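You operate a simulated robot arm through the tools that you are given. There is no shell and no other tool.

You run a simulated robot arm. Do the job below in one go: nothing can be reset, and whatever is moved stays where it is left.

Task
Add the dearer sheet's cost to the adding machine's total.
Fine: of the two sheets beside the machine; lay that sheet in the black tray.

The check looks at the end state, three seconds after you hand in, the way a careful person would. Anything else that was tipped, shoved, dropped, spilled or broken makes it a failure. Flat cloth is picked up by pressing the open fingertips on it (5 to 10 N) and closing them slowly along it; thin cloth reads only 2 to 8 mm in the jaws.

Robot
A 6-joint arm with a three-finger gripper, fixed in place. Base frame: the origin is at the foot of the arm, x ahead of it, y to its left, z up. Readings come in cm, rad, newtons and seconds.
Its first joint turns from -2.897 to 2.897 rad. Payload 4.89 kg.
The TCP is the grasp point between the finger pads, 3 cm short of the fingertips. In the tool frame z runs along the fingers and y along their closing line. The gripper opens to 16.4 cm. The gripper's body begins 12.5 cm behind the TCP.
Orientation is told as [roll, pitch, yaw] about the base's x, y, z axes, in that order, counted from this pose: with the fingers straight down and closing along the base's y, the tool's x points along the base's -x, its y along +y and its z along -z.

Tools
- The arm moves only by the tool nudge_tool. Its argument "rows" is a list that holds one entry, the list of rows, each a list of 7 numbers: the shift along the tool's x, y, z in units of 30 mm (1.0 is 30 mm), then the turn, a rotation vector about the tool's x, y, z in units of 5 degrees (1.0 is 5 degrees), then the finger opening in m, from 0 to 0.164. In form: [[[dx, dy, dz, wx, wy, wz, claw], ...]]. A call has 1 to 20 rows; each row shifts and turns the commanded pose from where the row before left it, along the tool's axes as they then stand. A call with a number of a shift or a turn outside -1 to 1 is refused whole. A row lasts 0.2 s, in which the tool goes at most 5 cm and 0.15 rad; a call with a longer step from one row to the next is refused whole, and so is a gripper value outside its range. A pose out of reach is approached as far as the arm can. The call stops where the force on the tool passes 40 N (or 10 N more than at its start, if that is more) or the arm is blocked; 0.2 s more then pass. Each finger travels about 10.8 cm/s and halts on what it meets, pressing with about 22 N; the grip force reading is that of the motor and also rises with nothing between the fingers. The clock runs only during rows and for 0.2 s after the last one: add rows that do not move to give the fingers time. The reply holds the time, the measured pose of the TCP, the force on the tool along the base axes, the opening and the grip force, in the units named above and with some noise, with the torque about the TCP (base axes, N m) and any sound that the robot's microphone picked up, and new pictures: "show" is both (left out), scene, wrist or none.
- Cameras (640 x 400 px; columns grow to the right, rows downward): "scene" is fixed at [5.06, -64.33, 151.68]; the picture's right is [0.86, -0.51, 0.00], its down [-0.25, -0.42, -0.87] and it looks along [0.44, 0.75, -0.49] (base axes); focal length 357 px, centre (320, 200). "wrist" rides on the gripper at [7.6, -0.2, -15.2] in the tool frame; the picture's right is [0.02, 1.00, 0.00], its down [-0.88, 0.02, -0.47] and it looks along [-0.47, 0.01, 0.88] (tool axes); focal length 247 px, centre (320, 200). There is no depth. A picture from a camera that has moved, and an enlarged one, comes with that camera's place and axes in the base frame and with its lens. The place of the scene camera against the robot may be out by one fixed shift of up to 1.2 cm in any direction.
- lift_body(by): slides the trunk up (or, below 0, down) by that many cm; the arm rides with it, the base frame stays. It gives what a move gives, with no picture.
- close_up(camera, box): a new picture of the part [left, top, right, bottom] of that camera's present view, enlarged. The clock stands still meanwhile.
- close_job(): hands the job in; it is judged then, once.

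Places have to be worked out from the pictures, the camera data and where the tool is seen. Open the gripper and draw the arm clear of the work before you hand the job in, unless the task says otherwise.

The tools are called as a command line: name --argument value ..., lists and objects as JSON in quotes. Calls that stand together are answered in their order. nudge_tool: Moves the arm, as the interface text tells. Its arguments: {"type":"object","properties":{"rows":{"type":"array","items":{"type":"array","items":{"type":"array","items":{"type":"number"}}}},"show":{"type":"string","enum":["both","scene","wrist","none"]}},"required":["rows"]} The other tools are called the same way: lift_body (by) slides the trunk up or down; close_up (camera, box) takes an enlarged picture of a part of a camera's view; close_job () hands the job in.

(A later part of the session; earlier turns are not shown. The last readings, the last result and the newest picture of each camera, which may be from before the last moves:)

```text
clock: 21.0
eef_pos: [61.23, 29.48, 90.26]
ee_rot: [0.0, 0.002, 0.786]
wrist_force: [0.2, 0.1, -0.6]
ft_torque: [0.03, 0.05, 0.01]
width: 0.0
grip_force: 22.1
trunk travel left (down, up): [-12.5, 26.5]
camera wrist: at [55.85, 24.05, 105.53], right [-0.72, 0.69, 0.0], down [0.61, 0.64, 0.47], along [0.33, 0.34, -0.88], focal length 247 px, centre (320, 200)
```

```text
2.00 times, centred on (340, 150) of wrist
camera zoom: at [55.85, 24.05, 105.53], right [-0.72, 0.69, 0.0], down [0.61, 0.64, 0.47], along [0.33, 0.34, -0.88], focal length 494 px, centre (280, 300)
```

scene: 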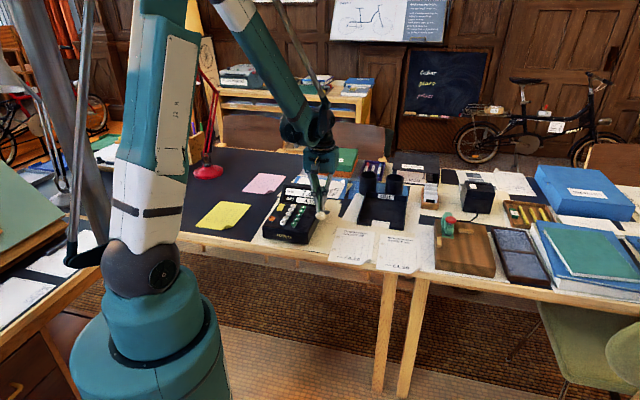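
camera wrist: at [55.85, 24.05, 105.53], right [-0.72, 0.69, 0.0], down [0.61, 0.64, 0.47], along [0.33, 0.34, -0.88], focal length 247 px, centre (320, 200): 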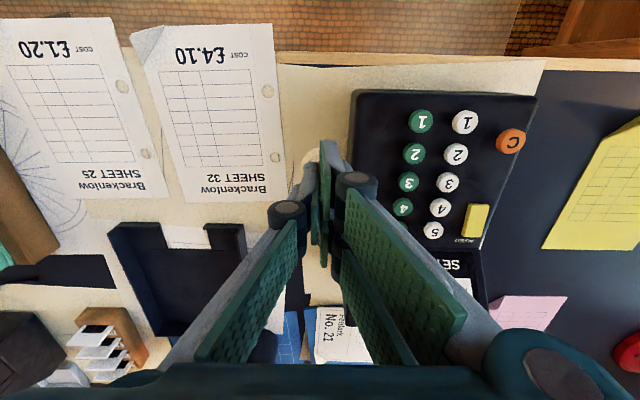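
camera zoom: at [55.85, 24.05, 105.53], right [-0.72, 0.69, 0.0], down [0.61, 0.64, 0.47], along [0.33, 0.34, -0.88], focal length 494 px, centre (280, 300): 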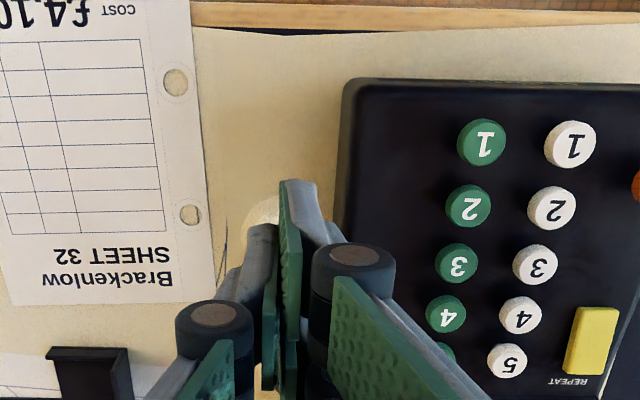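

The tips are about 1.5 cm above the knob, centred on it. I creep down and watch force.

nudge_tool --rows '[[[0, 0, 0.15, 0, 0, 0, 0.0], [0, 0, 0.15, 0, 0, 0, 0.0], [0, 0, 0.1, 0, 0, 0, 0.0], [0, 0, 0.1, 0, 0, 0, 0.0], [0, 0, 0.1, 0, 0, 0, 0.0], [0, 0, 0, 0, 0, 0, 0.0]]]' --show "none"

close_up --camera "scene" --box '[280, 170, 360, 240]'

```text
clock: 22.4
eef_pos: [61.24, 29.55, 88.47]
ee_rot: [-0.002, 0.002, 0.786]
wrist_force: [-0.6, -0.1, -0.4]
ft_torque: [0.03, 0.02, -0.02]
width: 0.0
grip_force: 22.4
trunk travel left (down, up): [-12.5, 26.5]
```

```text
5.71 times, centred on (320, 205) of scene
camera zoom: at [5.06, -64.33, 151.68], right [0.86, -0.51, 0.0], down [-0.25, -0.42, -0.87], along [0.44, 0.75, -0.49], focal length 2040 px, centre (320, 171)
```

zoom: 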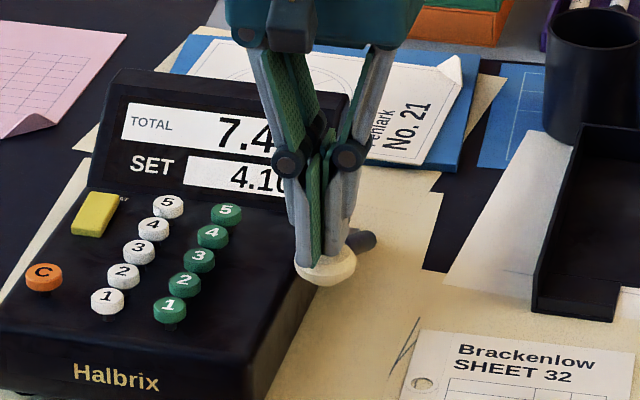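

No contact yet. I continue down in small steps.

nudge_tool --rows '[[[0, 0, 0.07, 0, 0, 0, 0.0], [0, 0, 0.07, 0, 0, 0, 0.0], [0, 0, 0.07, 0, 0, 0, 0.0], [0, 0, 0.07, 0, 0, 0, 0.0], [0, 0, 0, 0, 0, 0, 0.0]]]' --show "none"

close_up --camera "scene" --box '[280, 170, 360, 240]'

```text
clock: 23.6
eef_pos: [61.18, 29.61, 87.67]
ee_rot: [0.001, 0.0, 0.786]
wrist_force: [0.1, -0.5, 2.2]
ft_torque: [0.01, -0.04, -0.02]
width: 0.01
grip_force: 21.7
trunk travel left (down, up): [-12.5, 26.5]
```

```text
5.71 times, centred on (320, 205) of scene
camera zoom: at [5.06, -64.33, 151.68], right [0.86, -0.51, 0.0], down [-0.25, -0.42, -0.87], along [0.44, 0.75, -0.49], focal length 2040 px, centre (320, 171)
```

zoom: 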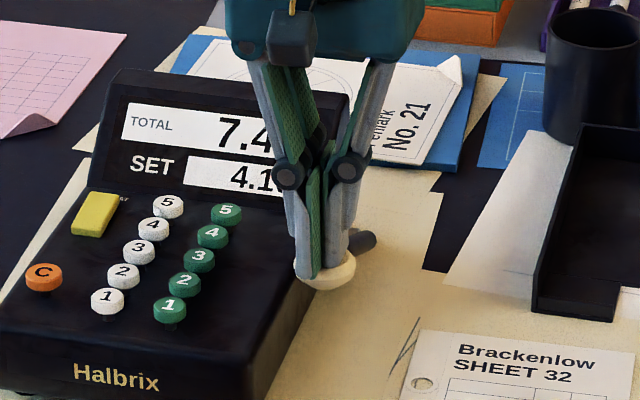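

About 2 N of contact, and the knob seems to be giving way downward. I continue in steady small steps.

nudge_tool --rows '[[[0, 0, 0.1, 0, 0, 0, 0.0], [0, 0, 0.1, 0, 0, 0, 0.0], [0, 0, 0.1, 0, 0, 0, 0.0], [0, 0, 0.1, 0, 0, 0, 0.0], [0, 0, 0, 0, 0, 0, 0.0]]]' --show "none"

close_up --camera "scene" --box '[280, 170, 360, 240]'

```text
clock: 24.8
eef_pos: [61.19, 29.6, 86.46]
ee_rot: [-0.001, 0.0, 0.785]
wrist_force: [0.9, 0.3, 2.6]
ft_torque: [0.01, -0.02, 0.02]
width: 0.6
grip_force: 44.8
trunk travel left (down, up): [-12.5, 26.5]
```

```text
5.71 times, centred on (320, 205) of scene
camera zoom: at [5.06, -64.33, 151.68], right [0.86, -0.51, 0.0], down [-0.25, -0.42, -0.87], along [0.44, 0.75, -0.49], focal length 2040 px, centre (320, 171)
```

zoom: 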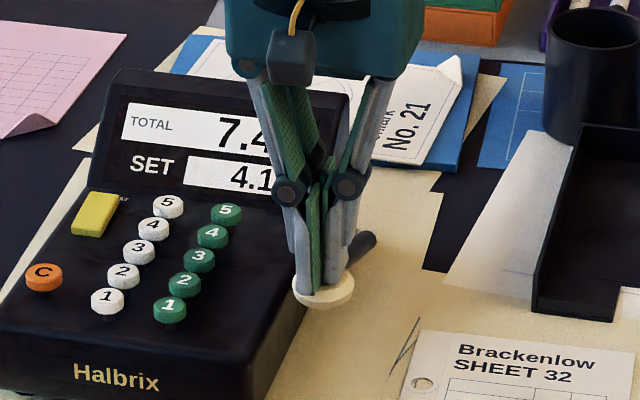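

The lever is going down with the press (knob lower in the picture), low force. I keep going.

nudge_tool --rows '[[[0, 0, 0.1, 0, 0, 0, 0.0], [0, 0, 0.1, 0, 0, 0, 0.0], [0, 0, 0.1, 0, 0, 0, 0.0], [0, 0, 0.1, 0, 0, 0, 0.0], [0, 0, 0.1, 0, 0, 0, 0.0], [0, 0, 0, 0, 0, 0, 0.0]]]' --show "wrist"

close_up --camera "scene" --box '[280, 170, 360, 240]'

```text
clock: 26.2
eef_pos: [61.26, 29.57, 85.01]
ee_rot: [0.0, 0.0, 0.785]
wrist_force: [-0.6, -1.4, 3.7]
ft_torque: [-0.06, -0.02, 0.02]
width: 0.61
grip_force: 44.7
trunk travel left (down, up): [-12.5, 26.5]
camera wrist: at [55.81, 24.1, 100.24], right [-0.72, 0.69, 0.0], down [0.61, 0.64, 0.47], along [0.33, 0.34, -0.88], focal length 247 px, centre (320, 200)
```

wrist: 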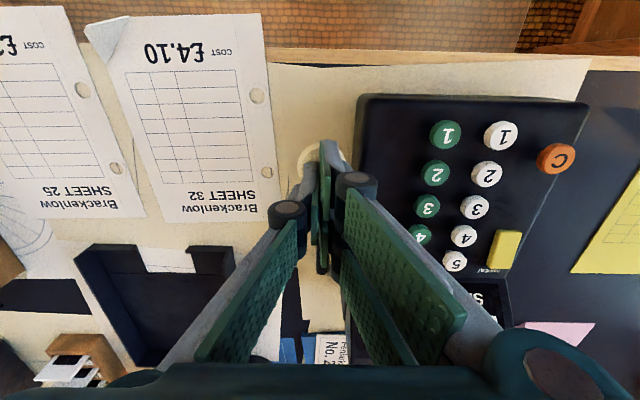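

```text
5.71 times, centred on (320, 205) of scene
camera zoom: at [5.06, -64.33, 151.68], right [0.86, -0.51, 0.0], down [-0.25, -0.42, -0.87], along [0.44, 0.75, -0.49], focal length 2040 px, centre (320, 171)
```

zoom: 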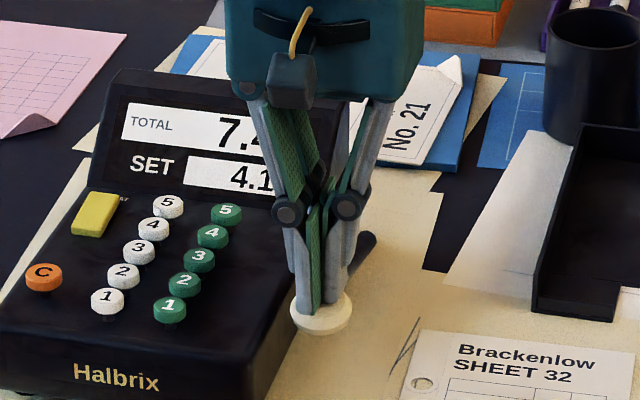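

Lever still moving with 4 N. I press on further, watching for a stop or a sound.

nudge_tool --rows '[[[0, 0, 0.1, 0, 0, 0, 0.0], [0, 0, 0.1, 0, 0, 0, 0.0], [0, 0, 0.1, 0, 0, 0, 0.0], [0, 0, 0.1, 0, 0, 0, 0.0], [0, 0, 0.1, 0, 0, 0, 0.0], [0, 0, 0, 0, 0, 0, 0.0]]]' --show "none"

close_up --camera "scene" --box '[280, 170, 360, 240]'

```text
clock: 27.6
eef_pos: [61.2, 29.54, 83.48]
ee_rot: [0.0, 0.0, 0.785]
wrist_force: [0.3, -0.4, 3.5]
ft_torque: [-0.03, 0.0, -0.02]
width: 0.6
grip_force: 45.4
trunk travel left (down, up): [-12.5, 26.5]
```

```text
5.71 times, centred on (320, 205) of scene
camera zoom: at [5.06, -64.33, 151.68], right [0.86, -0.51, 0.0], down [-0.25, -0.42, -0.87], along [0.44, 0.75, -0.49], focal length 2040 px, centre (320, 171)
```

zoom: 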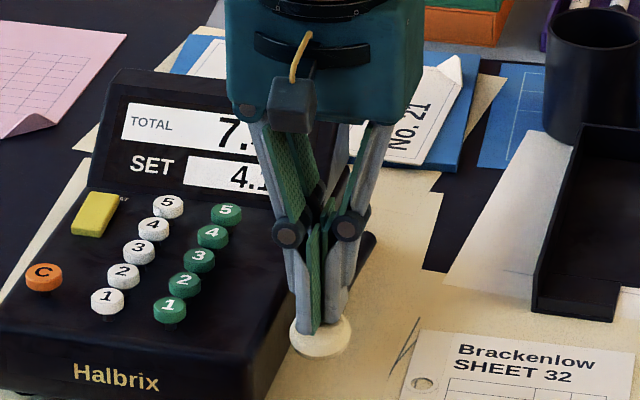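

Still moving freely. Continue down.

nudge_tool --rows '[[[0, 0, 0.08, 0, 0, 0, 0.0], [0, 0, 0.08, 0, 0, 0, 0.0], [0, 0, 0.08, 0, 0, 0, 0.0], [0, 0, 0.08, 0, 0, 0, 0.0], [0, 0, 0.08, 0, 0, 0, 0.0], [0, 0, 0, 0, 0, 0, 0.0]]]' --show "none"

close_up --camera "scene" --box '[280, 170, 360, 240]'

```text
clock: 29.0
eef_pos: [61.1, 29.68, 82.21]
ee_rot: [0.0, 0.002, 0.786]
wrist_force: [-1.0, -1.4, 6.9]
ft_torque: [0.0, -0.04, 0.01]
width: 0.0
grip_force: 45.1
trunk travel left (down, up): [-12.5, 26.5]
```

```text
5.71 times, centred on (320, 205) of scene
camera zoom: at [5.06, -64.33, 151.68], right [0.86, -0.51, 0.0], down [-0.25, -0.42, -0.87], along [0.44, 0.75, -0.49], focal length 2040 px, centre (320, 171)
```

zoom: 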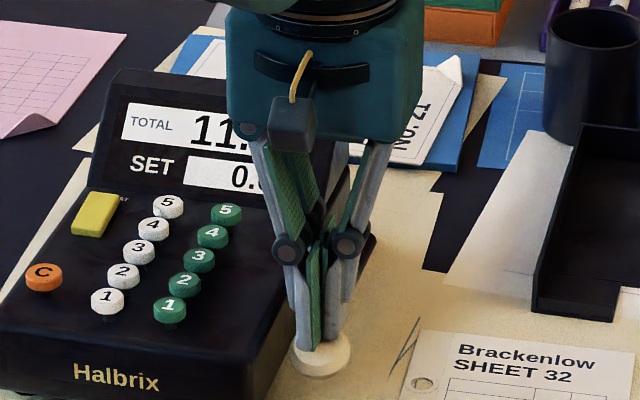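

The total now begins with 11 and SET went back to 0. I lift off the knob gently, straight up.

nudge_tool --rows '[[[0, 0, -0.15, 0, 0, 0, 0.0], [0, 0, -0.15, 0, 0, 0, 0.0], [0, 0, -0.2, 0, 0, 0, 0.0], [0, 0, -0.2, 0, 0, 0, 0.0], [0, 0, -0.25, 0, 0, 0, 0.0], [0, 0, -0.25, 0, 0, 0, 0.0], [0, 0, -0.3, 0, 0, 0, 0.0], [0, 0, -0.4, 0, 0, 0, 0.0], [0, 0, -0.6, 0, 0, 0, 0.0], [0, 0, -0.8, 0, 0, 0, 0.0], [0, 0, -1, 0, 0, 0, 0.0], [0, 0, -1, 0, 0, 0, 0.0], [0, 0, 0, 0, 0, 0, 0.0]]]' --show "both"

close_up --camera "scene" --box '[260, 170, 350, 250]'

```text
clock: 31.8
eef_pos: [61.33, 29.63, 98.3]
ee_rot: [0.001, 0.0, 0.787]
wrist_force: [0.6, 0.3, -0.4]
ft_torque: [0.0, -0.04, -0.02]
width: 0.0
grip_force: 44.9
trunk travel left (down, up): [-12.5, 26.5]
camera wrist: at [55.91, 24.14, 113.45], right [-0.72, 0.69, 0.0], down [0.61, 0.64, 0.47], along [0.33, 0.34, -0.88], focal length 247 px, centre (320, 200)
```

scene: 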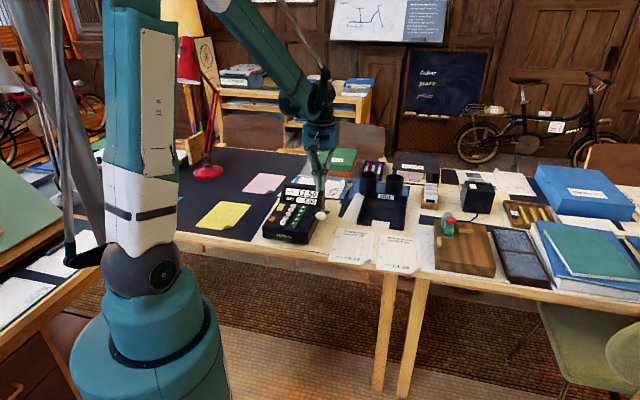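
wrist: 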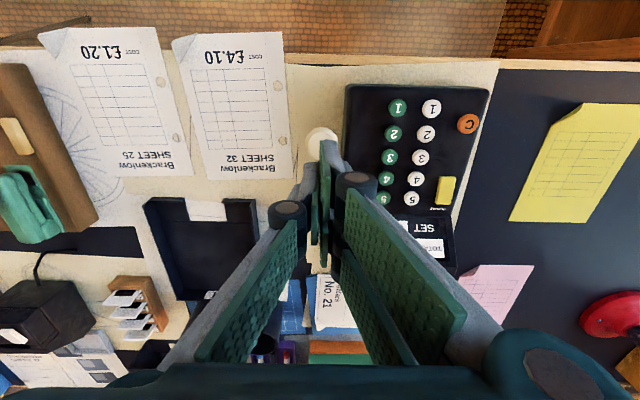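

```text
5.00 times, centred on (305, 210) of scene
camera zoom: at [5.06, -64.33, 151.68], right [0.86, -0.51, 0.0], down [-0.25, -0.42, -0.87], along [0.44, 0.75, -0.49], focal length 1785 px, centre (395, 150)
```

zoom: 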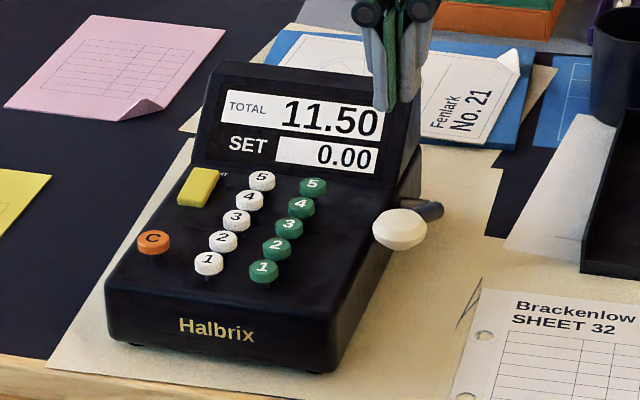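

Total 11.50, SET 0.00, lever back at rest — the sum is done. Now the sheet: I zoom in on sheet 32 and the tray.

close_up --camera "wrist" --box '[150, 10, 350, 200]'

close_up --camera "wrist" --box '[110, 170, 310, 330]'

close_up --camera "scene" --box '[325, 150, 425, 280]'

```text
2.11 times, centred on (250, 105) of wrist
camera zoom: at [55.91, 24.14, 113.45], right [-0.72, 0.69, 0.0], down [0.61, 0.64, 0.47], along [0.33, 0.34, -0.88], focal length 520 px, centre (467, 400)
```

zoom: 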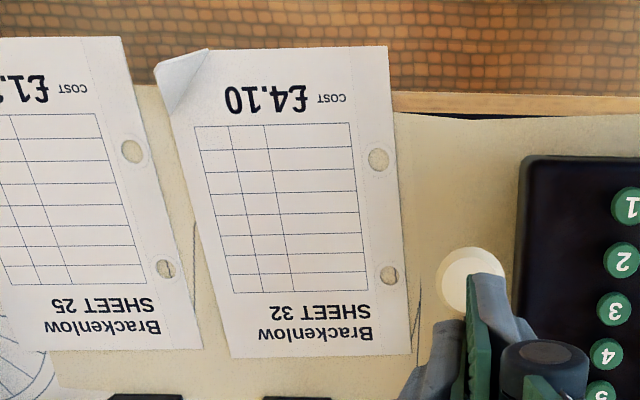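

```text
2.50 times, centred on (210, 250) of wrist
camera zoom: at [55.91, 24.14, 113.45], right [-0.72, 0.69, 0.0], down [0.61, 0.64, 0.47], along [0.33, 0.34, -0.88], focal length 617 px, centre (595, 75)
```

zoom: 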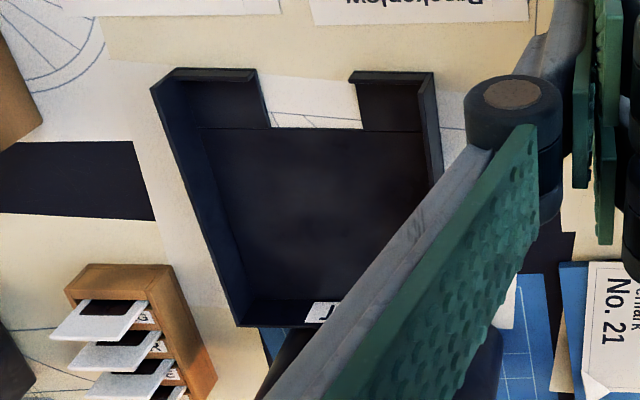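

```text
3.08 times, centred on (375, 215) of scene
camera zoom: at [5.06, -64.33, 151.68], right [0.86, -0.51, 0.0], down [-0.25, -0.42, -0.87], along [0.44, 0.75, -0.49], focal length 1098 px, centre (151, 154)
```

zoom: 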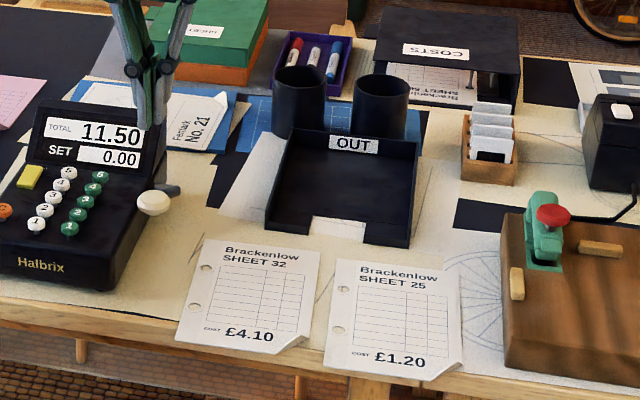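

Geometry of sheet 32 (z≈74.3): bottom-left corner (56.6, 17.6), top-left (70.7, 32.9), top-right (81.5, 22.9), and it overhangs the table edge by about 2 cm. The bottom-right corner near (67.5, 9.5) is curled up with its fold nearly along base x, so a top-down pinch closing along y looks possible. I move there high up, yaw back to 0 and open for a close look.

nudge_tool --rows '[[[0.664, -0.876, 0, 0, 0, 0, 0.164], [0.664, -0.876, 0, 0, 0, 0, 0.164], [0.664, -0.876, 0, 0, 0, 0, 0.164], [0.664, -0.876, 0, 0, 0, 0, 0.164], [0.664, -0.876, 0, 0, 0, 0, 0.164], [0.664, -0.876, 0, 0, 0, 0, 0.164], [0, 0, 0, 0, 0, 1, 0.164], [0, 0, 0, 0, 0, 1, 0.164], [0, 0, 0, 0, 0, 1, 0.164], [0, 0, 0, 0, 0, 1, 0.164], [0, 0, 0, 0, 0, 1, 0.164], [0, 0, 0, 0, 0, 1, 0.164], [0, 0, 0, 0, 0, 1, 0.164], [0, 0, 0, 0, 0, 1, 0.164], [0, 0, 0, 0, 0, 1, 0.164], [0, 0, 0.5, 0, 0, 0, 0.164], [0, 0, 0.7, 0, 0, 0, 0.164], [0, 0, 0, 0, 0, 0, 0.164]]]' --show "both"

close_up --camera "wrist" --box '[220, 60, 460, 250]'

close_up --camera "scene" --box '[350, 230, 430, 280]'

```text
clock: 35.6
eef_pos: [63.88, 9.89, 94.52]
ee_rot: [-0.002, 0.0, 0.0]
wrist_force: [0.8, -0.4, 0.6]
ft_torque: [0.0, -0.03, -0.01]
width: 16.39
grip_force: 0.1
trunk travel left (down, up): [-12.5, 26.5]
camera wrist: at [56.18, 9.84, 109.79], right [-0.02, 1.0, 0.0], down [0.88, 0.02, 0.47], along [0.47, 0.01, -0.88], focal length 247 px, centre (320, 200)
```

scene: 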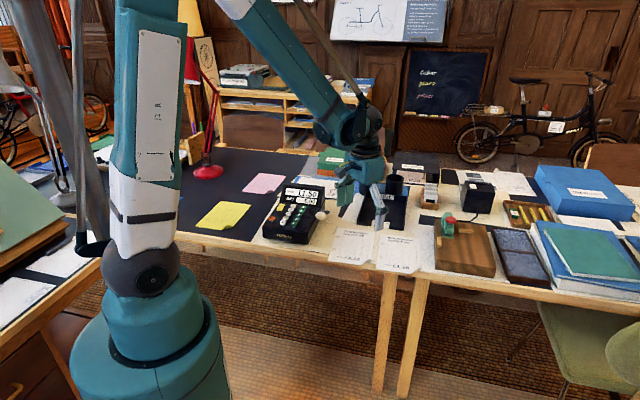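
wrist: 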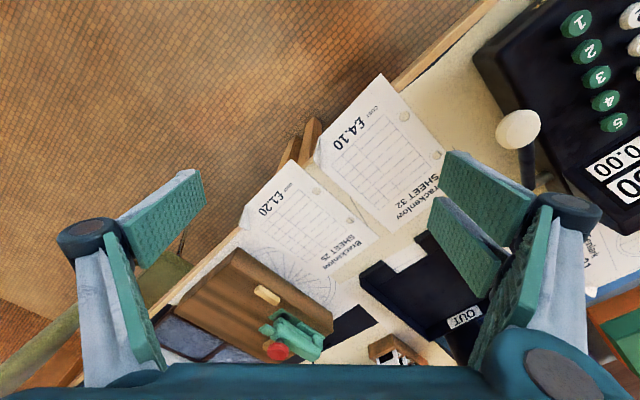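

```text
2.11 times, centred on (340, 155) of wrist
camera zoom: at [56.18, 9.84, 109.79], right [-0.02, 1.0, 0.0], down [0.88, 0.02, 0.47], along [0.47, 0.01, -0.88], focal length 520 px, centre (278, 295)
```

zoom: 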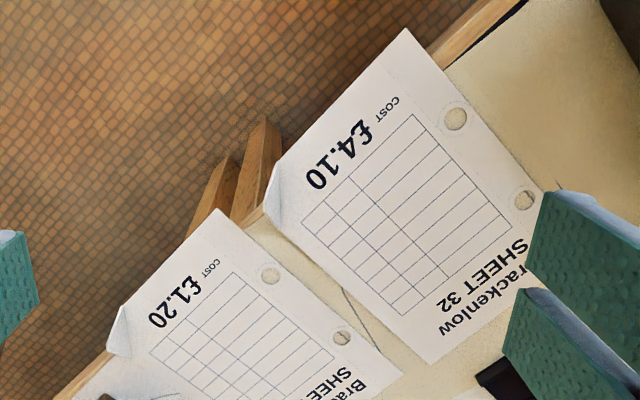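

```text
8.00 times, centred on (390, 255) of scene
camera zoom: at [5.06, -64.33, 151.68], right [0.86, -0.51, 0.0], down [-0.25, -0.42, -0.87], along [0.44, 0.75, -0.49], focal length 2855 px, centre (-240, -240)
```

zoom: 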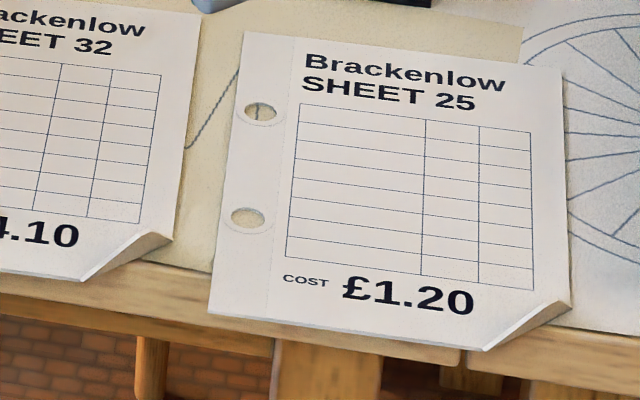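

I zoom more on the curled corner of sheet 32 from both cameras.

close_up --camera "wrist" --box '[300, 110, 360, 180]'

close_up --camera "scene" --box '[325, 245, 385, 280]'

```text
5.71 times, centred on (330, 145) of wrist
camera zoom: at [56.18, 9.84, 109.79], right [-0.02, 1.0, 0.0], down [0.88, 0.02, 0.47], along [0.47, 0.01, -0.88], focal length 1411 px, centre (263, 514)
```

zoom: 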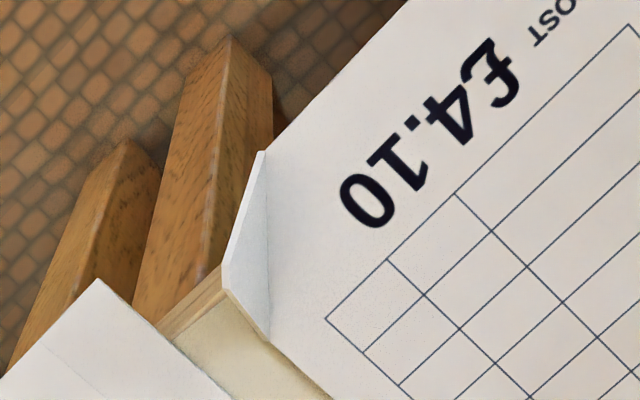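

```text
10.67 times, centred on (355, 262) of scene
camera zoom: at [5.06, -64.33, 151.68], right [0.86, -0.51, 0.0], down [-0.25, -0.42, -0.87], along [0.44, 0.75, -0.49], focal length 3807 px, centre (-53, -467)
```

zoom: 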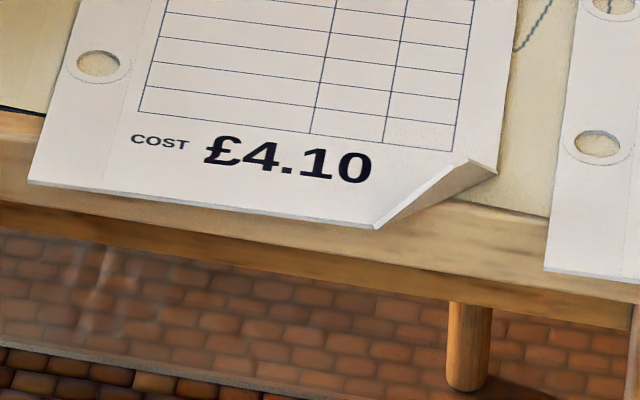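

The sheet looks like a stiff card about 2–3 mm thick, overhanging the table edge by roughly 2 cm — ideal for a horizontal pinch from the front edge. Before grasping I measure the tray from above, so I move over toward it.

nudge_tool --rows '[[[-0.75, 0.96, 0, 0, 0, 0, 0.164], [-0.75, 0.96, 0, 0, 0, 0, 0.164], [-0.75, 0.96, 0, 0, 0, 0, 0.164], [-0.75, 0.96, 0, 0, 0, 0, 0.164], [-0.75, 0.96, 0, 0, 0, 0, 0.164], [-0.75, 0.96, 0, 0, 0, 0, 0.164], [-0.75, 0.96, 0, 0, 0, 0, 0.164], [-0.75, 0.96, 0, 0, 0, 0, 0.164], [0, 0, 0, 0, 0, 0, 0.164]]]' --show "both"

close_up --camera "wrist" --box '[180, 60, 460, 300]'

close_up --camera "scene" --box '[335, 155, 425, 230]'

```text
clock: 37.6
eef_pos: [82.06, 33.23, 94.64]
ee_rot: [0.001, 0.0, 0.0]
wrist_force: [0.1, 0.2, 0.0]
ft_torque: [0.02, 0.01, 0.0]
width: 16.4
grip_force: 0.0
trunk travel left (down, up): [-12.5, 26.5]
camera wrist: at [74.32, 33.05, 109.83], right [-0.02, 1.0, 0.0], down [0.88, 0.02, 0.47], along [0.47, 0.01, -0.88], focal length 247 px, centre (320, 200)
```

scene: 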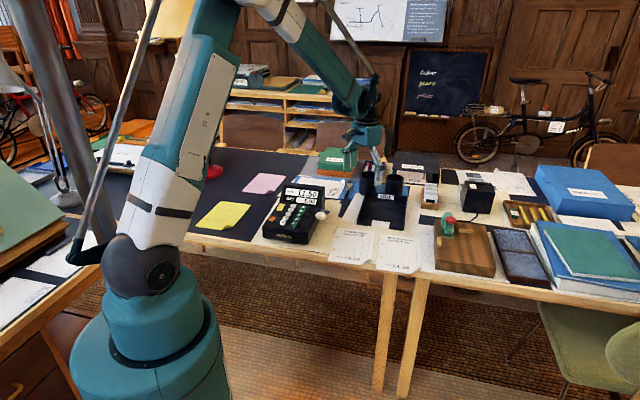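
wrist: 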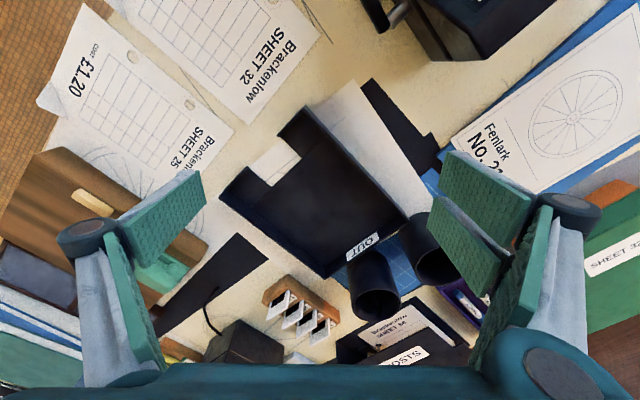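

```text
1.67 times, centred on (320, 180) of wrist
camera zoom: at [74.32, 33.05, 109.83], right [-0.02, 1.0, 0.0], down [0.88, 0.02, 0.47], along [0.47, 0.01, -0.88], focal length 412 px, centre (320, 233)
```

zoom: 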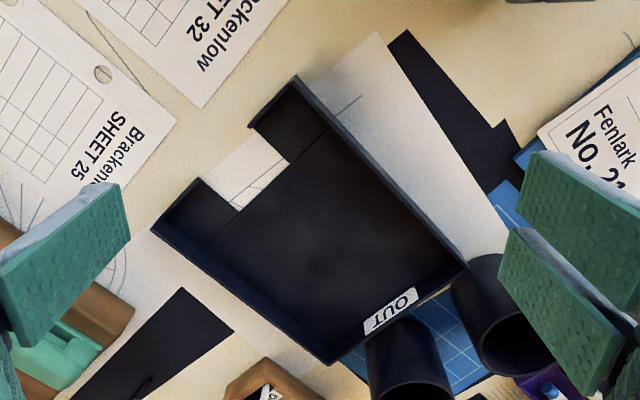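

```text
5.33 times, centred on (380, 192) of scene
camera zoom: at [5.06, -64.33, 151.68], right [0.86, -0.51, 0.0], down [-0.25, -0.42, -0.87], along [0.44, 0.75, -0.49], focal length 1904 px, centre (0, 240)
```

zoom: 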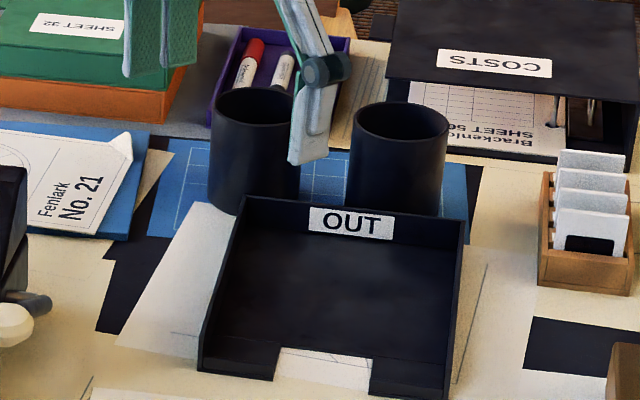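

The tray's rim corners come out at about (91.0,19.1), (78.4,31.3), (106.2,34.7), (94.1,46.7), open at the front, roughly 17×22 cm; the sheet is 14.6×20.8 cm, so it fits. I go back to in front of the sheet, high up, and yaw to −44° ready to tilt the tool level.

nudge_tool --rows '[[[0.742, -0.86, -0.4, 0, 0, 0, 0.164], [0.742, -0.86, -0.4, 0, 0, 0, 0.164], [0.742, -0.86, -0.4, 0, 0, 0, 0.164], [0.742, -0.86, -0.4, 0, 0, 0, 0.164], [0.742, -0.86, -0.4, 0, 0, 0, 0.164], [0.742, -0.86, -0.4, 0, 0, 0, 0.164], [0.742, -0.86, -0.4, 0, 0, 0, 0.164], [0.742, -0.86, -0.4, 0, 0, 0, 0.164], [0.742, -0.86, -0.4, 0, 0, 0, 0.164], [0, 0, 0, 0, 0, 0.978, 0.164], [0, 0, 0, 0, 0, 0.978, 0.164], [0, 0, 0, 0, 0, 0.978, 0.164], [0, 0, 0, 0, 0, 0.978, 0.164], [0, 0, 0, 0, 0, 0.978, 0.164], [0, 0, 0, 0, 0, 0.978, 0.164], [0, 0, 0, 0, 0, 0.978, 0.164], [0, 0, 0, 0, 0, 0.978, 0.164], [0, 0, 0, 0, 0, 0.978, 0.164], [0, 0, 0, 0, 0, 0, 0.164]]]' --show "scene"

```text
clock: 41.6
eef_pos: [61.89, 9.79, 105.33]
ee_rot: [0.001, 0.001, -0.77]
wrist_force: [-0.3, 0.6, -0.3]
ft_torque: [-0.03, 0.02, 0.0]
width: 16.38
grip_force: 0.0
trunk travel left (down, up): [-12.5, 26.5]
```

scene: 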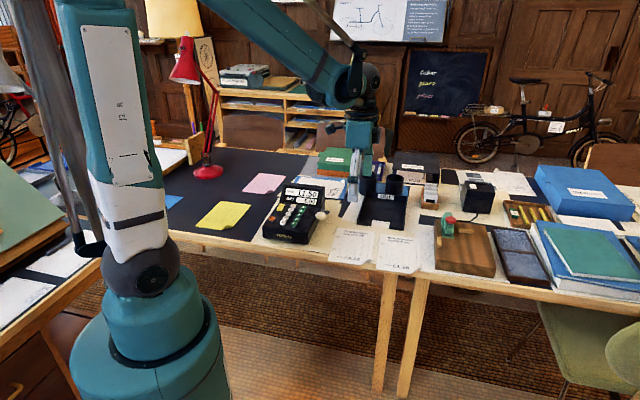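

Yaw is −44°. Now I tilt about tool x by half the way first, watching how the arm copes.

nudge_tool --rows '[[[0, 0, 0, -1, 0, 0, 0.164], [0, 0, 0, -1, 0, 0, 0.164], [0, 0, 0, -1, 0, 0, 0.164], [0, 0, 0, -1, 0, 0, 0.164], [0, 0, 0, -1, 0, 0, 0.164], [0, 0, 0, -1, 0, 0, 0.164], [0, 0, 0, -1, 0, 0, 0.164], [0, 0, 0, -1, 0, 0, 0.164], [0, 0, 0, -1, 0, 0, 0.164], [0, 0, 0, 0, 0, 0, 0.164]]]' --show "both"

```text
clock: 43.8
eef_pos: [61.83, 9.82, 105.4]
ee_rot: [0.787, 0.0, -0.769]
wrist_force: [-0.6, -0.8, 0.2]
ft_torque: [-0.03, 0.02, -0.01]
width: 16.4
grip_force: 0.1
trunk travel left (down, up): [-12.5, 26.5]
camera wrist: at [48.67, 7.29, 116.02], right [0.48, 0.52, 0.71], down [0.41, -0.84, 0.35], along [0.78, 0.12, -0.61], focal length 247 px, centre (320, 200)
```

scene: 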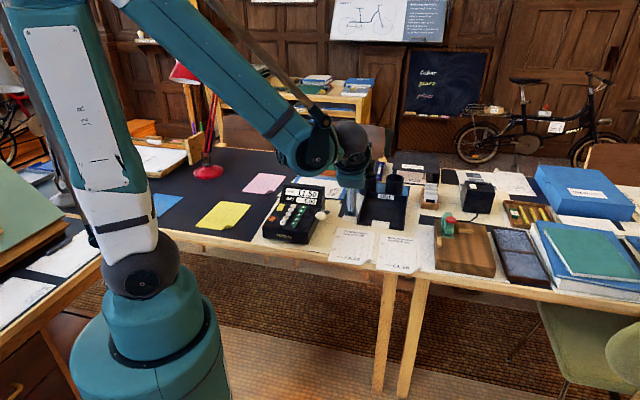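
wrist: 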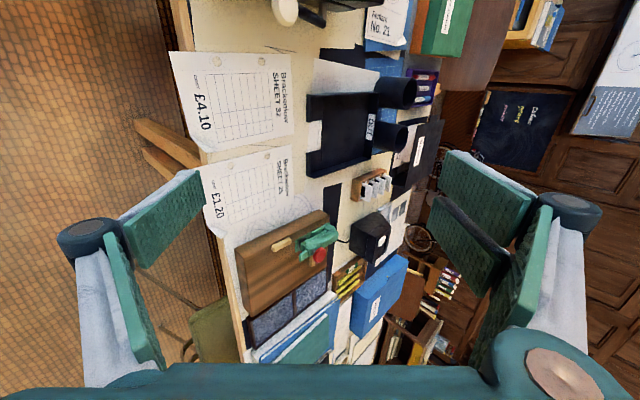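

Half the tilt is fine. I tilt the remaining 45° until the fingers point level at the table edge.

nudge_tool --rows '[[[0, 0, 0, -1, 0, 0, 0.164], [0, 0, 0, -1, 0, 0, 0.164], [0, 0, 0, -1, 0, 0, 0.164], [0, 0, 0, -1, 0, 0, 0.164], [0, 0, 0, -1, 0, 0, 0.164], [0, 0, 0, -1, 0, 0, 0.164], [0, 0, 0, -1, 0, 0, 0.164], [0, 0, 0, -1, 0, 0, 0.164], [0, 0, 0, -1, 0, 0, 0.164], [0, 0, 0, 0, 0, 0, 0.164]]]' --show "both"

```text
clock: 46.0
eef_pos: [63.49, 9.27, 110.62]
ee_rot: [1.57, 0.0, -0.766]
wrist_force: [0.4, -0.3, 0.5]
ft_torque: [0.01, 0.01, 0.01]
width: 16.41
grip_force: 0.1
out of reach, approached as far as the arm can: row 7, 8, 9
trunk travel left (down, up): [-12.5, 26.5]
camera wrist: at [47.34, 3.65, 110.48], right [-0.01, 0.02, 1.0], down [0.3, -0.95, 0.02], along [0.95, 0.31, 0.01], focal length 247 px, centre (320, 200)
```

scene: 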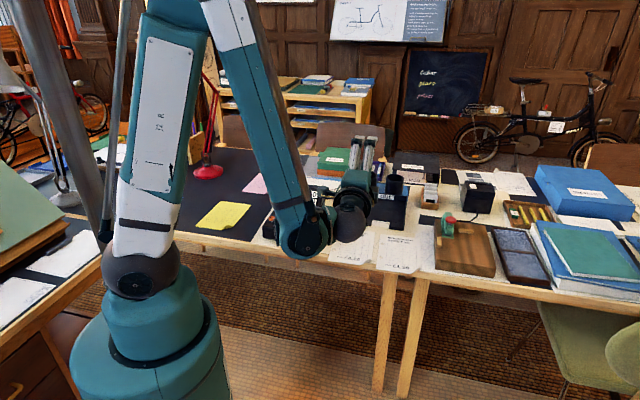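
wrist: 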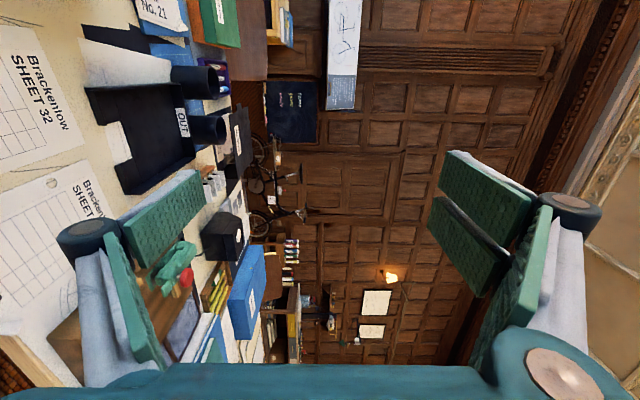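

The arm folds too tightly at this height, so I raise the trunk; the lower wrist target will then be comfortably inside reach.

lift_body --by 18

```text
clock: 48.0
eef_pos: [63.52, 9.32, 128.54]
ee_rot: [1.569, -0.002, -0.768]
wrist_force: [0.2, 0.2, 0.0]
ft_torque: [0.01, 0.0, 0.03]
width: 16.41
grip_force: 0.0
trunk travel left (down, up): [-30.5, 8.5]
```

I go down and back to a standoff in front of the table edge, still above table height (z≈90), with the tool level.

nudge_tool --rows '[[[0.108, -0.985, -0.158, 0, 0, 0, 0.164], [0.108, -0.985, -0.158, 0, 0, 0, 0.164], [0.108, -0.985, -0.158, 0, 0, 0, 0.164], [0.108, -0.985, -0.158, 0, 0, 0, 0.164], [0.108, -0.985, -0.158, 0, 0, 0, 0.164], [0.108, -0.985, -0.158, 0, 0, 0, 0.164], [0.108, -0.985, -0.158, 0, 0, 0, 0.164], [0.108, -0.985, -0.158, 0, 0, 0, 0.164], [0.108, -0.985, -0.158, 0, 0, 0, 0.164], [0.108, -0.985, -0.158, 0, 0, 0, 0.164], [0.108, -0.985, -0.158, 0, 0, 0, 0.164], [0.108, -0.985, -0.158, 0, 0, 0, 0.164], [0.108, -0.985, -0.158, 0, 0, 0, 0.164], [0, 0, 0, 0, 0, 0, 0.164]]]' --show "both"

```text
clock: 51.0
eef_pos: [63.45, 9.21, 128.57]
ee_rot: [1.569, 0.0, -0.768]
wrist_force: [0.5, 0.5, 0.2]
ft_torque: [0.02, 0.01, -0.01]
width: 16.37
grip_force: 0.0
out of reach, approached as far as the arm can: row 1, 2, 3, 4, 5, 6, 7, 8, 9, 10, 11, 12, 13
trunk travel left (down, up): [-30.5, 8.5]
camera wrist: at [47.34, 3.65, 128.47], right [-0.01, 0.02, 1.0], down [0.31, -0.95, 0.02], along [0.95, 0.31, 0.01], focal length 247 px, centre (320, 200)
```

scene: 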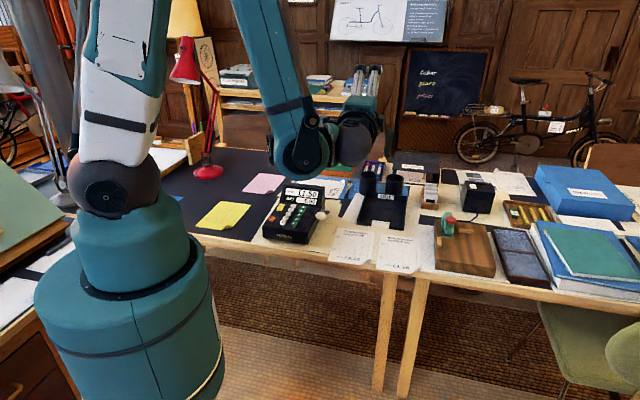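
wrist: 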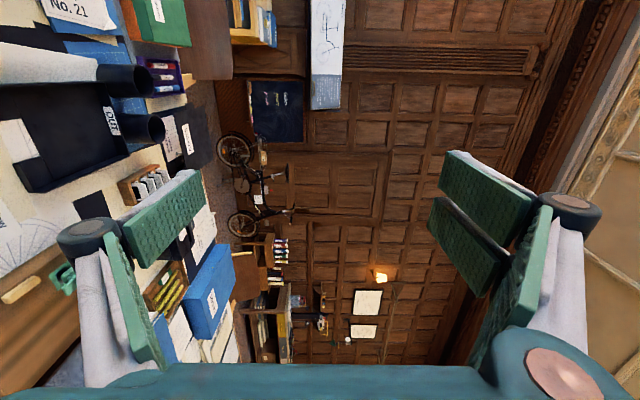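

Moving lower makes the wrist bend worse, so raising was the wrong way: a lower shoulder is better for a level tool. I bring the trunk all the way down instead.

lift_body --by -30

```text
clock: 54.0
eef_pos: [63.46, 9.25, 98.54]
ee_rot: [1.569, 0.0, -0.769]
wrist_force: [0.0, 0.2, -0.3]
ft_torque: [-0.03, 0.03, 0.03]
width: 16.39
grip_force: 0.0
trunk travel left (down, up): [-0.5, 38.5]
```

Now I tip the tool to point 25° below level (easier for the wrist) and move to the standoff outside the table edge, partway down.

nudge_tool --rows '[[[0, 0, 0, 1, 0, 0, 0.164], [0, 0, 0, 1, 0, 0, 0.164], [0, 0, 0, 1, 0, 0, 0.164], [0, 0, 0, 1, 0, 0, 0.164], [0, 0, 0, 1, 0, 0, 0.164], [0, 0, 0, 0, 0, 0, 0.164]]]' --show "none"

```text
clock: 55.4
eef_pos: [63.51, 9.33, 98.61]
ee_rot: [1.13, 0.001, -0.768]
wrist_force: [0.1, -1.3, -0.3]
ft_torque: [0.0, 0.04, 0.05]
width: 16.41
grip_force: 0.1
trunk travel left (down, up): [-0.5, 38.5]
```

Tilt held without drift. I move to the standoff and descend 10 cm.

nudge_tool --rows '[[[0.471, -0.271, -0.581, 0, 0, 0, 0.164], [0.471, -0.271, -0.581, 0, 0, 0, 0.164], [0.471, -0.271, -0.581, 0, 0, 0, 0.164], [0, -0.755, 0.3525, 0, 0, 0, 0.164], [0, -0.755, 0.3525, 0, 0, 0, 0.164], [0, -0.755, 0.3525, 0, 0, 0, 0.164], [0, -0.755, 0.3525, 0, 0, 0, 0.164], [0, 0, 0, 0, 0, 0, 0.164]]]' --show "both"

```text
clock: 57.2
eef_pos: [56.53, 7.96, 88.57]
ee_rot: [1.133, -0.001, -0.769]
wrist_force: [-1.1, -0.5, -0.8]
ft_torque: [-0.02, -0.02, -0.06]
width: 16.42
grip_force: 0.0
trunk travel left (down, up): [-0.5, 38.5]
camera wrist: at [41.26, 3.4, 94.97], right [0.28, 0.32, 0.91], down [0.34, -0.91, 0.22], along [0.9, 0.25, -0.36], focal length 247 px, centre (320, 200)
```

scene: 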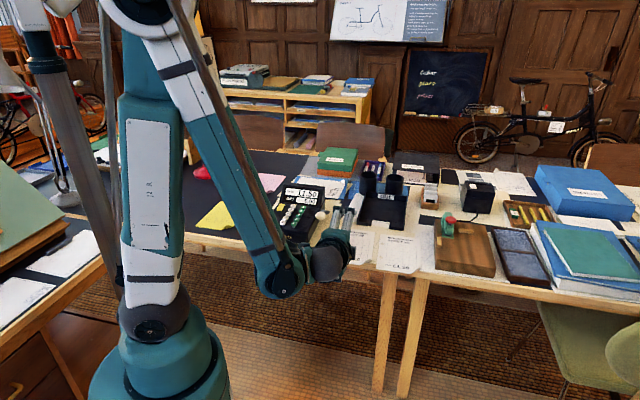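
wrist: 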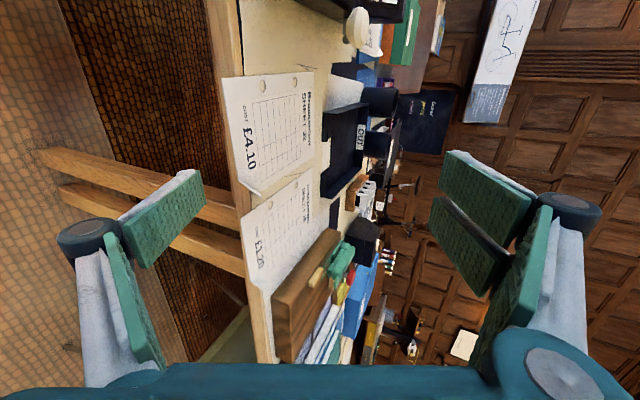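

Still in reach. I go down to card level (z≈75) at the standoff, then close partway to 5 cm.

nudge_tool --rows '[[[0, -0.815, 0.38, 0, 0, 0, 0.164], [0, -0.815, 0.38, 0, 0, 0, 0.164], [0, -0.815, 0.38, 0, 0, 0, 0.164], [0, -0.815, 0.38, 0, 0, 0, 0.164], [0, -0.815, 0.38, 0, 0, 0, 0.164], [0, 0, 0, 0, 0, 0, 0.1], [0, 0, 0, 0, 0, 0, 0.05], [0, 0, 0, 0, 0, 0, 0.05], [0, 0, 0, 0, 0, 0, 0.05]]]' --show "both"

close_up --camera "wrist" --box '[180, 60, 460, 260]'

close_up --camera "scene" --box '[270, 200, 430, 300]'

```text
clock: 59.2
eef_pos: [58.32, 7.48, 86.99]
ee_rot: [1.13, 0.001, -0.769]
wrist_force: [0.4, 0.1, 0.6]
ft_torque: [0.03, 0.0, 0.04]
width: 5.01
grip_force: 0.1
out of reach, approached as far as the arm can: row 1, 2, 3, 4, 5
trunk travel left (down, up): [-0.5, 38.5]
camera wrist: at [43.11, 2.79, 93.3], right [0.28, 0.32, 0.9], down [0.34, -0.91, 0.22], along [0.9, 0.25, -0.37], focal length 247 px, centre (320, 200)
```

scene: 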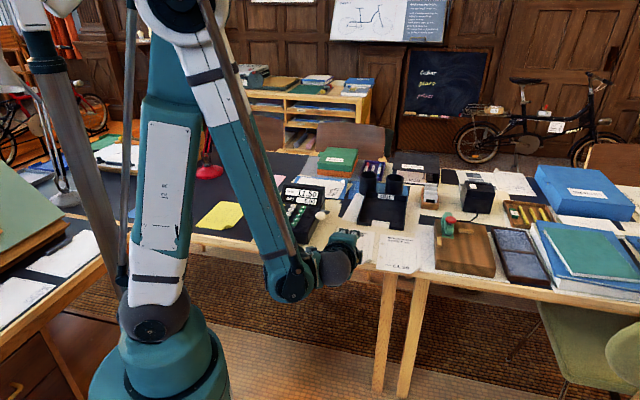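
wrist: 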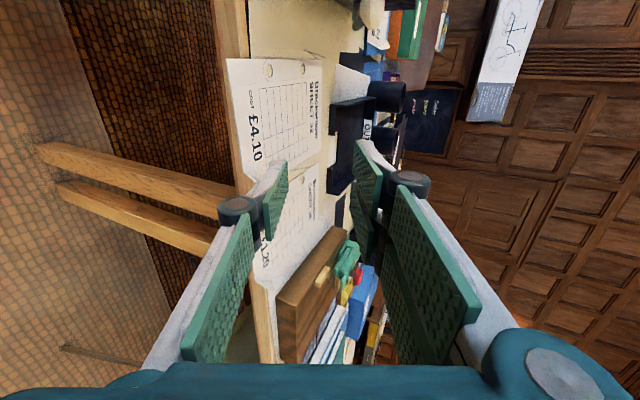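

```text
2.00 times, centred on (320, 160) of wrist
camera zoom: at [43.11, 2.79, 93.3], right [0.28, 0.32, 0.9], down [0.34, -0.91, 0.22], along [0.9, 0.25, -0.37], focal length 494 px, centre (320, 280)
```

zoom: 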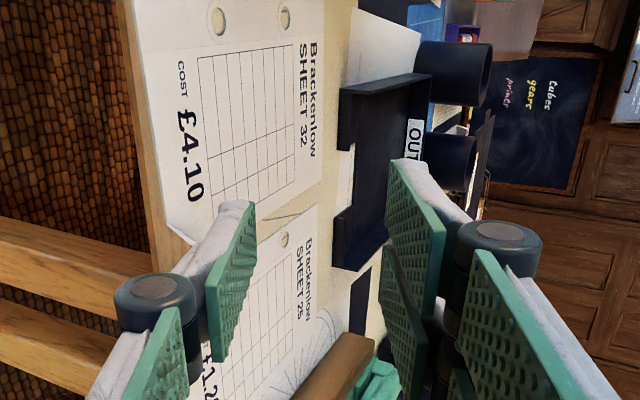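

```text
4.00 times, centred on (350, 250) of scene
camera zoom: at [5.06, -64.33, 151.68], right [0.86, -0.51, 0.0], down [-0.25, -0.42, -0.87], along [0.44, 0.75, -0.49], focal length 1428 px, centre (200, 0)
```

zoom: 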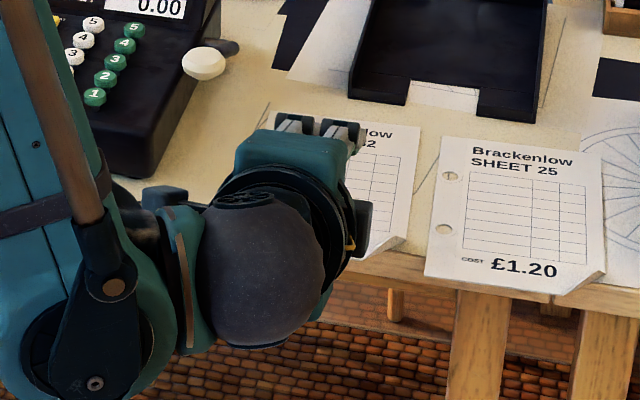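

The level-ish pose is out of reach down at the card. From this low side view I can instead measure the curled corner, which a steeper tool could pinch; I open the fingers to clear the view.

nudge_tool --rows '[[[0, 0, 0, 0, 0, 0, 0.12], [0, 0, 0, 0, 0, 0, 0.164], [0, 0, 0, 0, 0, 0, 0.164], [0, 0, 0, 0, 0, 0, 0.164]]]' --show "wrist"

close_up --camera "wrist" --box '[215, 140, 315, 240]'

close_up --camera "wrist" --box '[235, 160, 285, 210]'

```text
clock: 60.2
eef_pos: [58.3, 7.4, 86.93]
ee_rot: [1.128, 0.0, -0.767]
wrist_force: [0.7, 0.6, -0.5]
ft_torque: [0.0, -0.03, -0.01]
width: 16.4
grip_force: 0.1
trunk travel left (down, up): [-0.5, 38.5]
camera wrist: at [43.11, 2.79, 93.3], right [0.28, 0.32, 0.9], down [0.34, -0.91, 0.22], along [0.9, 0.25, -0.37], focal length 247 px, centre (320, 200)
```

wrist: 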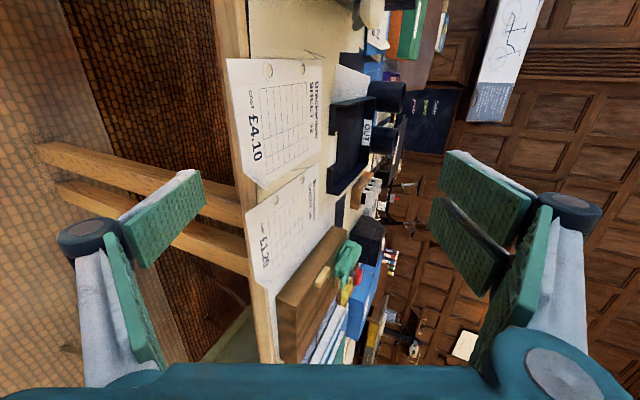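

```text
4.00 times, centred on (265, 190) of wrist
camera zoom: at [43.11, 2.79, 93.3], right [0.28, 0.32, 0.9], down [0.34, -0.91, 0.22], along [0.9, 0.25, -0.37], focal length 988 px, centre (540, 240)
```

zoom: 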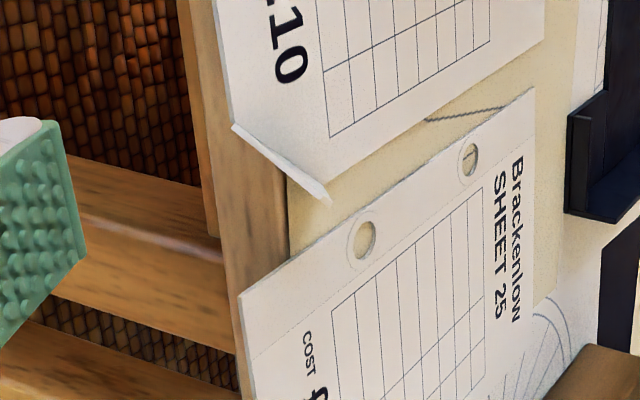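

```text
8.00 times, centred on (260, 185) of wrist
camera zoom: at [43.11, 2.79, 93.3], right [0.28, 0.32, 0.9], down [0.34, -0.91, 0.22], along [0.9, 0.25, -0.37], focal length 1976 px, centre (800, 320)
```

zoom: 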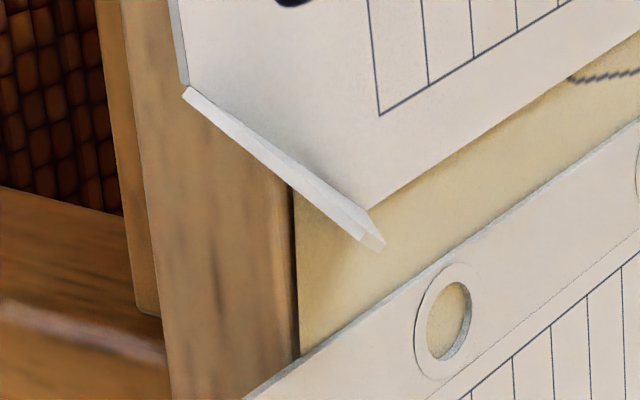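

The fold geometry is now clear: the curled corner is a flat flap with fold from (64.6, 10.0) to (69.65, 10.3) at table level and tip at (67.2, 9.1, 76.5), i.e. standing up about 65°. I'll pinch that flap with the tool leaning 25°; first the trunk goes back up 12 cm.

lift_body --by 12

```text
clock: 61.7
eef_pos: [58.34, 7.4, 98.81]
ee_rot: [1.128, 0.0, -0.768]
wrist_force: [-0.8, 0.2, 0.4]
ft_torque: [-0.02, -0.03, 0.04]
width: 16.37
grip_force: 0.0
trunk travel left (down, up): [-12.5, 26.5]
```

Now I turn the tool back upright.

nudge_tool --rows '[[[0, 0, 0, 0.994, 0, 0, 0.164], [0, 0, 0, 0.994, 0, 0, 0.164], [0, 0, 0, 0.994, 0, 0, 0.164], [0, 0, 0, 0.994, 0, 0, 0.164], [0, 0, 0, 0.994, 0, 0, 0.164], [0, 0, 0, 0.994, 0, 0, 0.164], [0, 0, 0, 0.994, 0, 0, 0.164], [0, 0, 0, 0.994, 0, 0, 0.164], [0, 0, 0, 0.994, 0, 0, 0.164], [0, 0, 0, 0.994, 0, 0, 0.164], [0, 0, 0, 0.994, 0, 0, 0.164], [0, 0, 0, 0.994, 0, 0, 0.164], [0, 0, 0, 0.994, 0, 0, 0.164], [0, 0, 0, 0, 0, 0, 0.164]]]' --show "none"

```text
clock: 64.7
eef_pos: [58.17, 7.4, 98.9]
ee_rot: [-0.001, -0.001, -0.765]
wrist_force: [-0.8, 0.3, 0.3]
ft_torque: [0.02, 0.02, -0.02]
width: 16.4
grip_force: 0.1
trunk travel left (down, up): [-12.5, 26.5]
```

Upright again. I yaw to about +2.8° and tilt 25° so the fingers run along the flap.

nudge_tool --rows '[[[0, 0, 0, 0, 0, -0.933, 0.164], [0, 0, 0, 0, 0, -0.933, 0.164], [0, 0, 0, 0, 0, -0.933, 0.164], [0, 0, 0, 0, 0, -0.933, 0.164], [0, 0, 0, 0, 0, -0.933, 0.164], [0, 0, 0, 0, 0, -0.933, 0.164], [0, 0, 0, 0, 0, -0.933, 0.164], [0, 0, 0, 0, 0, -0.933, 0.164], [0, 0, 0, 0, 0, -0.933, 0.164], [0, 0, 0, 0, 0, -0.933, 0.164], [0, 0, 0, -1, 0, 0, 0.164], [0, 0, 0, -1, 0, 0, 0.164], [0, 0, 0, -1, 0, 0, 0.164], [0, 0, 0, -1, 0, 0, 0.164], [0, 0, 0, -1, 0, 0, 0.164], [0, 0, 0, 0, 0, 0, 0.164]]]' --show "wrist"

```text
clock: 68.1
eef_pos: [58.36, 7.38, 98.87]
ee_rot: [0.439, 0.0, 0.049]
wrist_force: [-0.2, -0.1, 0.5]
ft_torque: [-0.03, -0.02, -0.02]
width: 16.4
grip_force: 0.0
trunk travel left (down, up): [-12.5, 26.5]
camera wrist: at [50.89, 0.46, 112.67], right [-0.07, 0.9, 0.42], down [0.89, -0.14, 0.44], along [0.46, 0.41, -0.79], focal length 247 px, centre (320, 200)
```

wrist: 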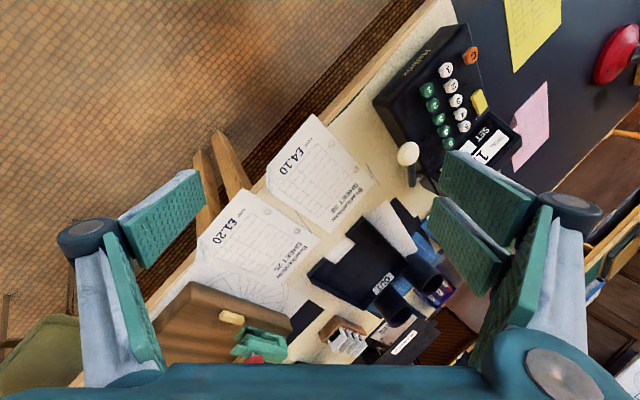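

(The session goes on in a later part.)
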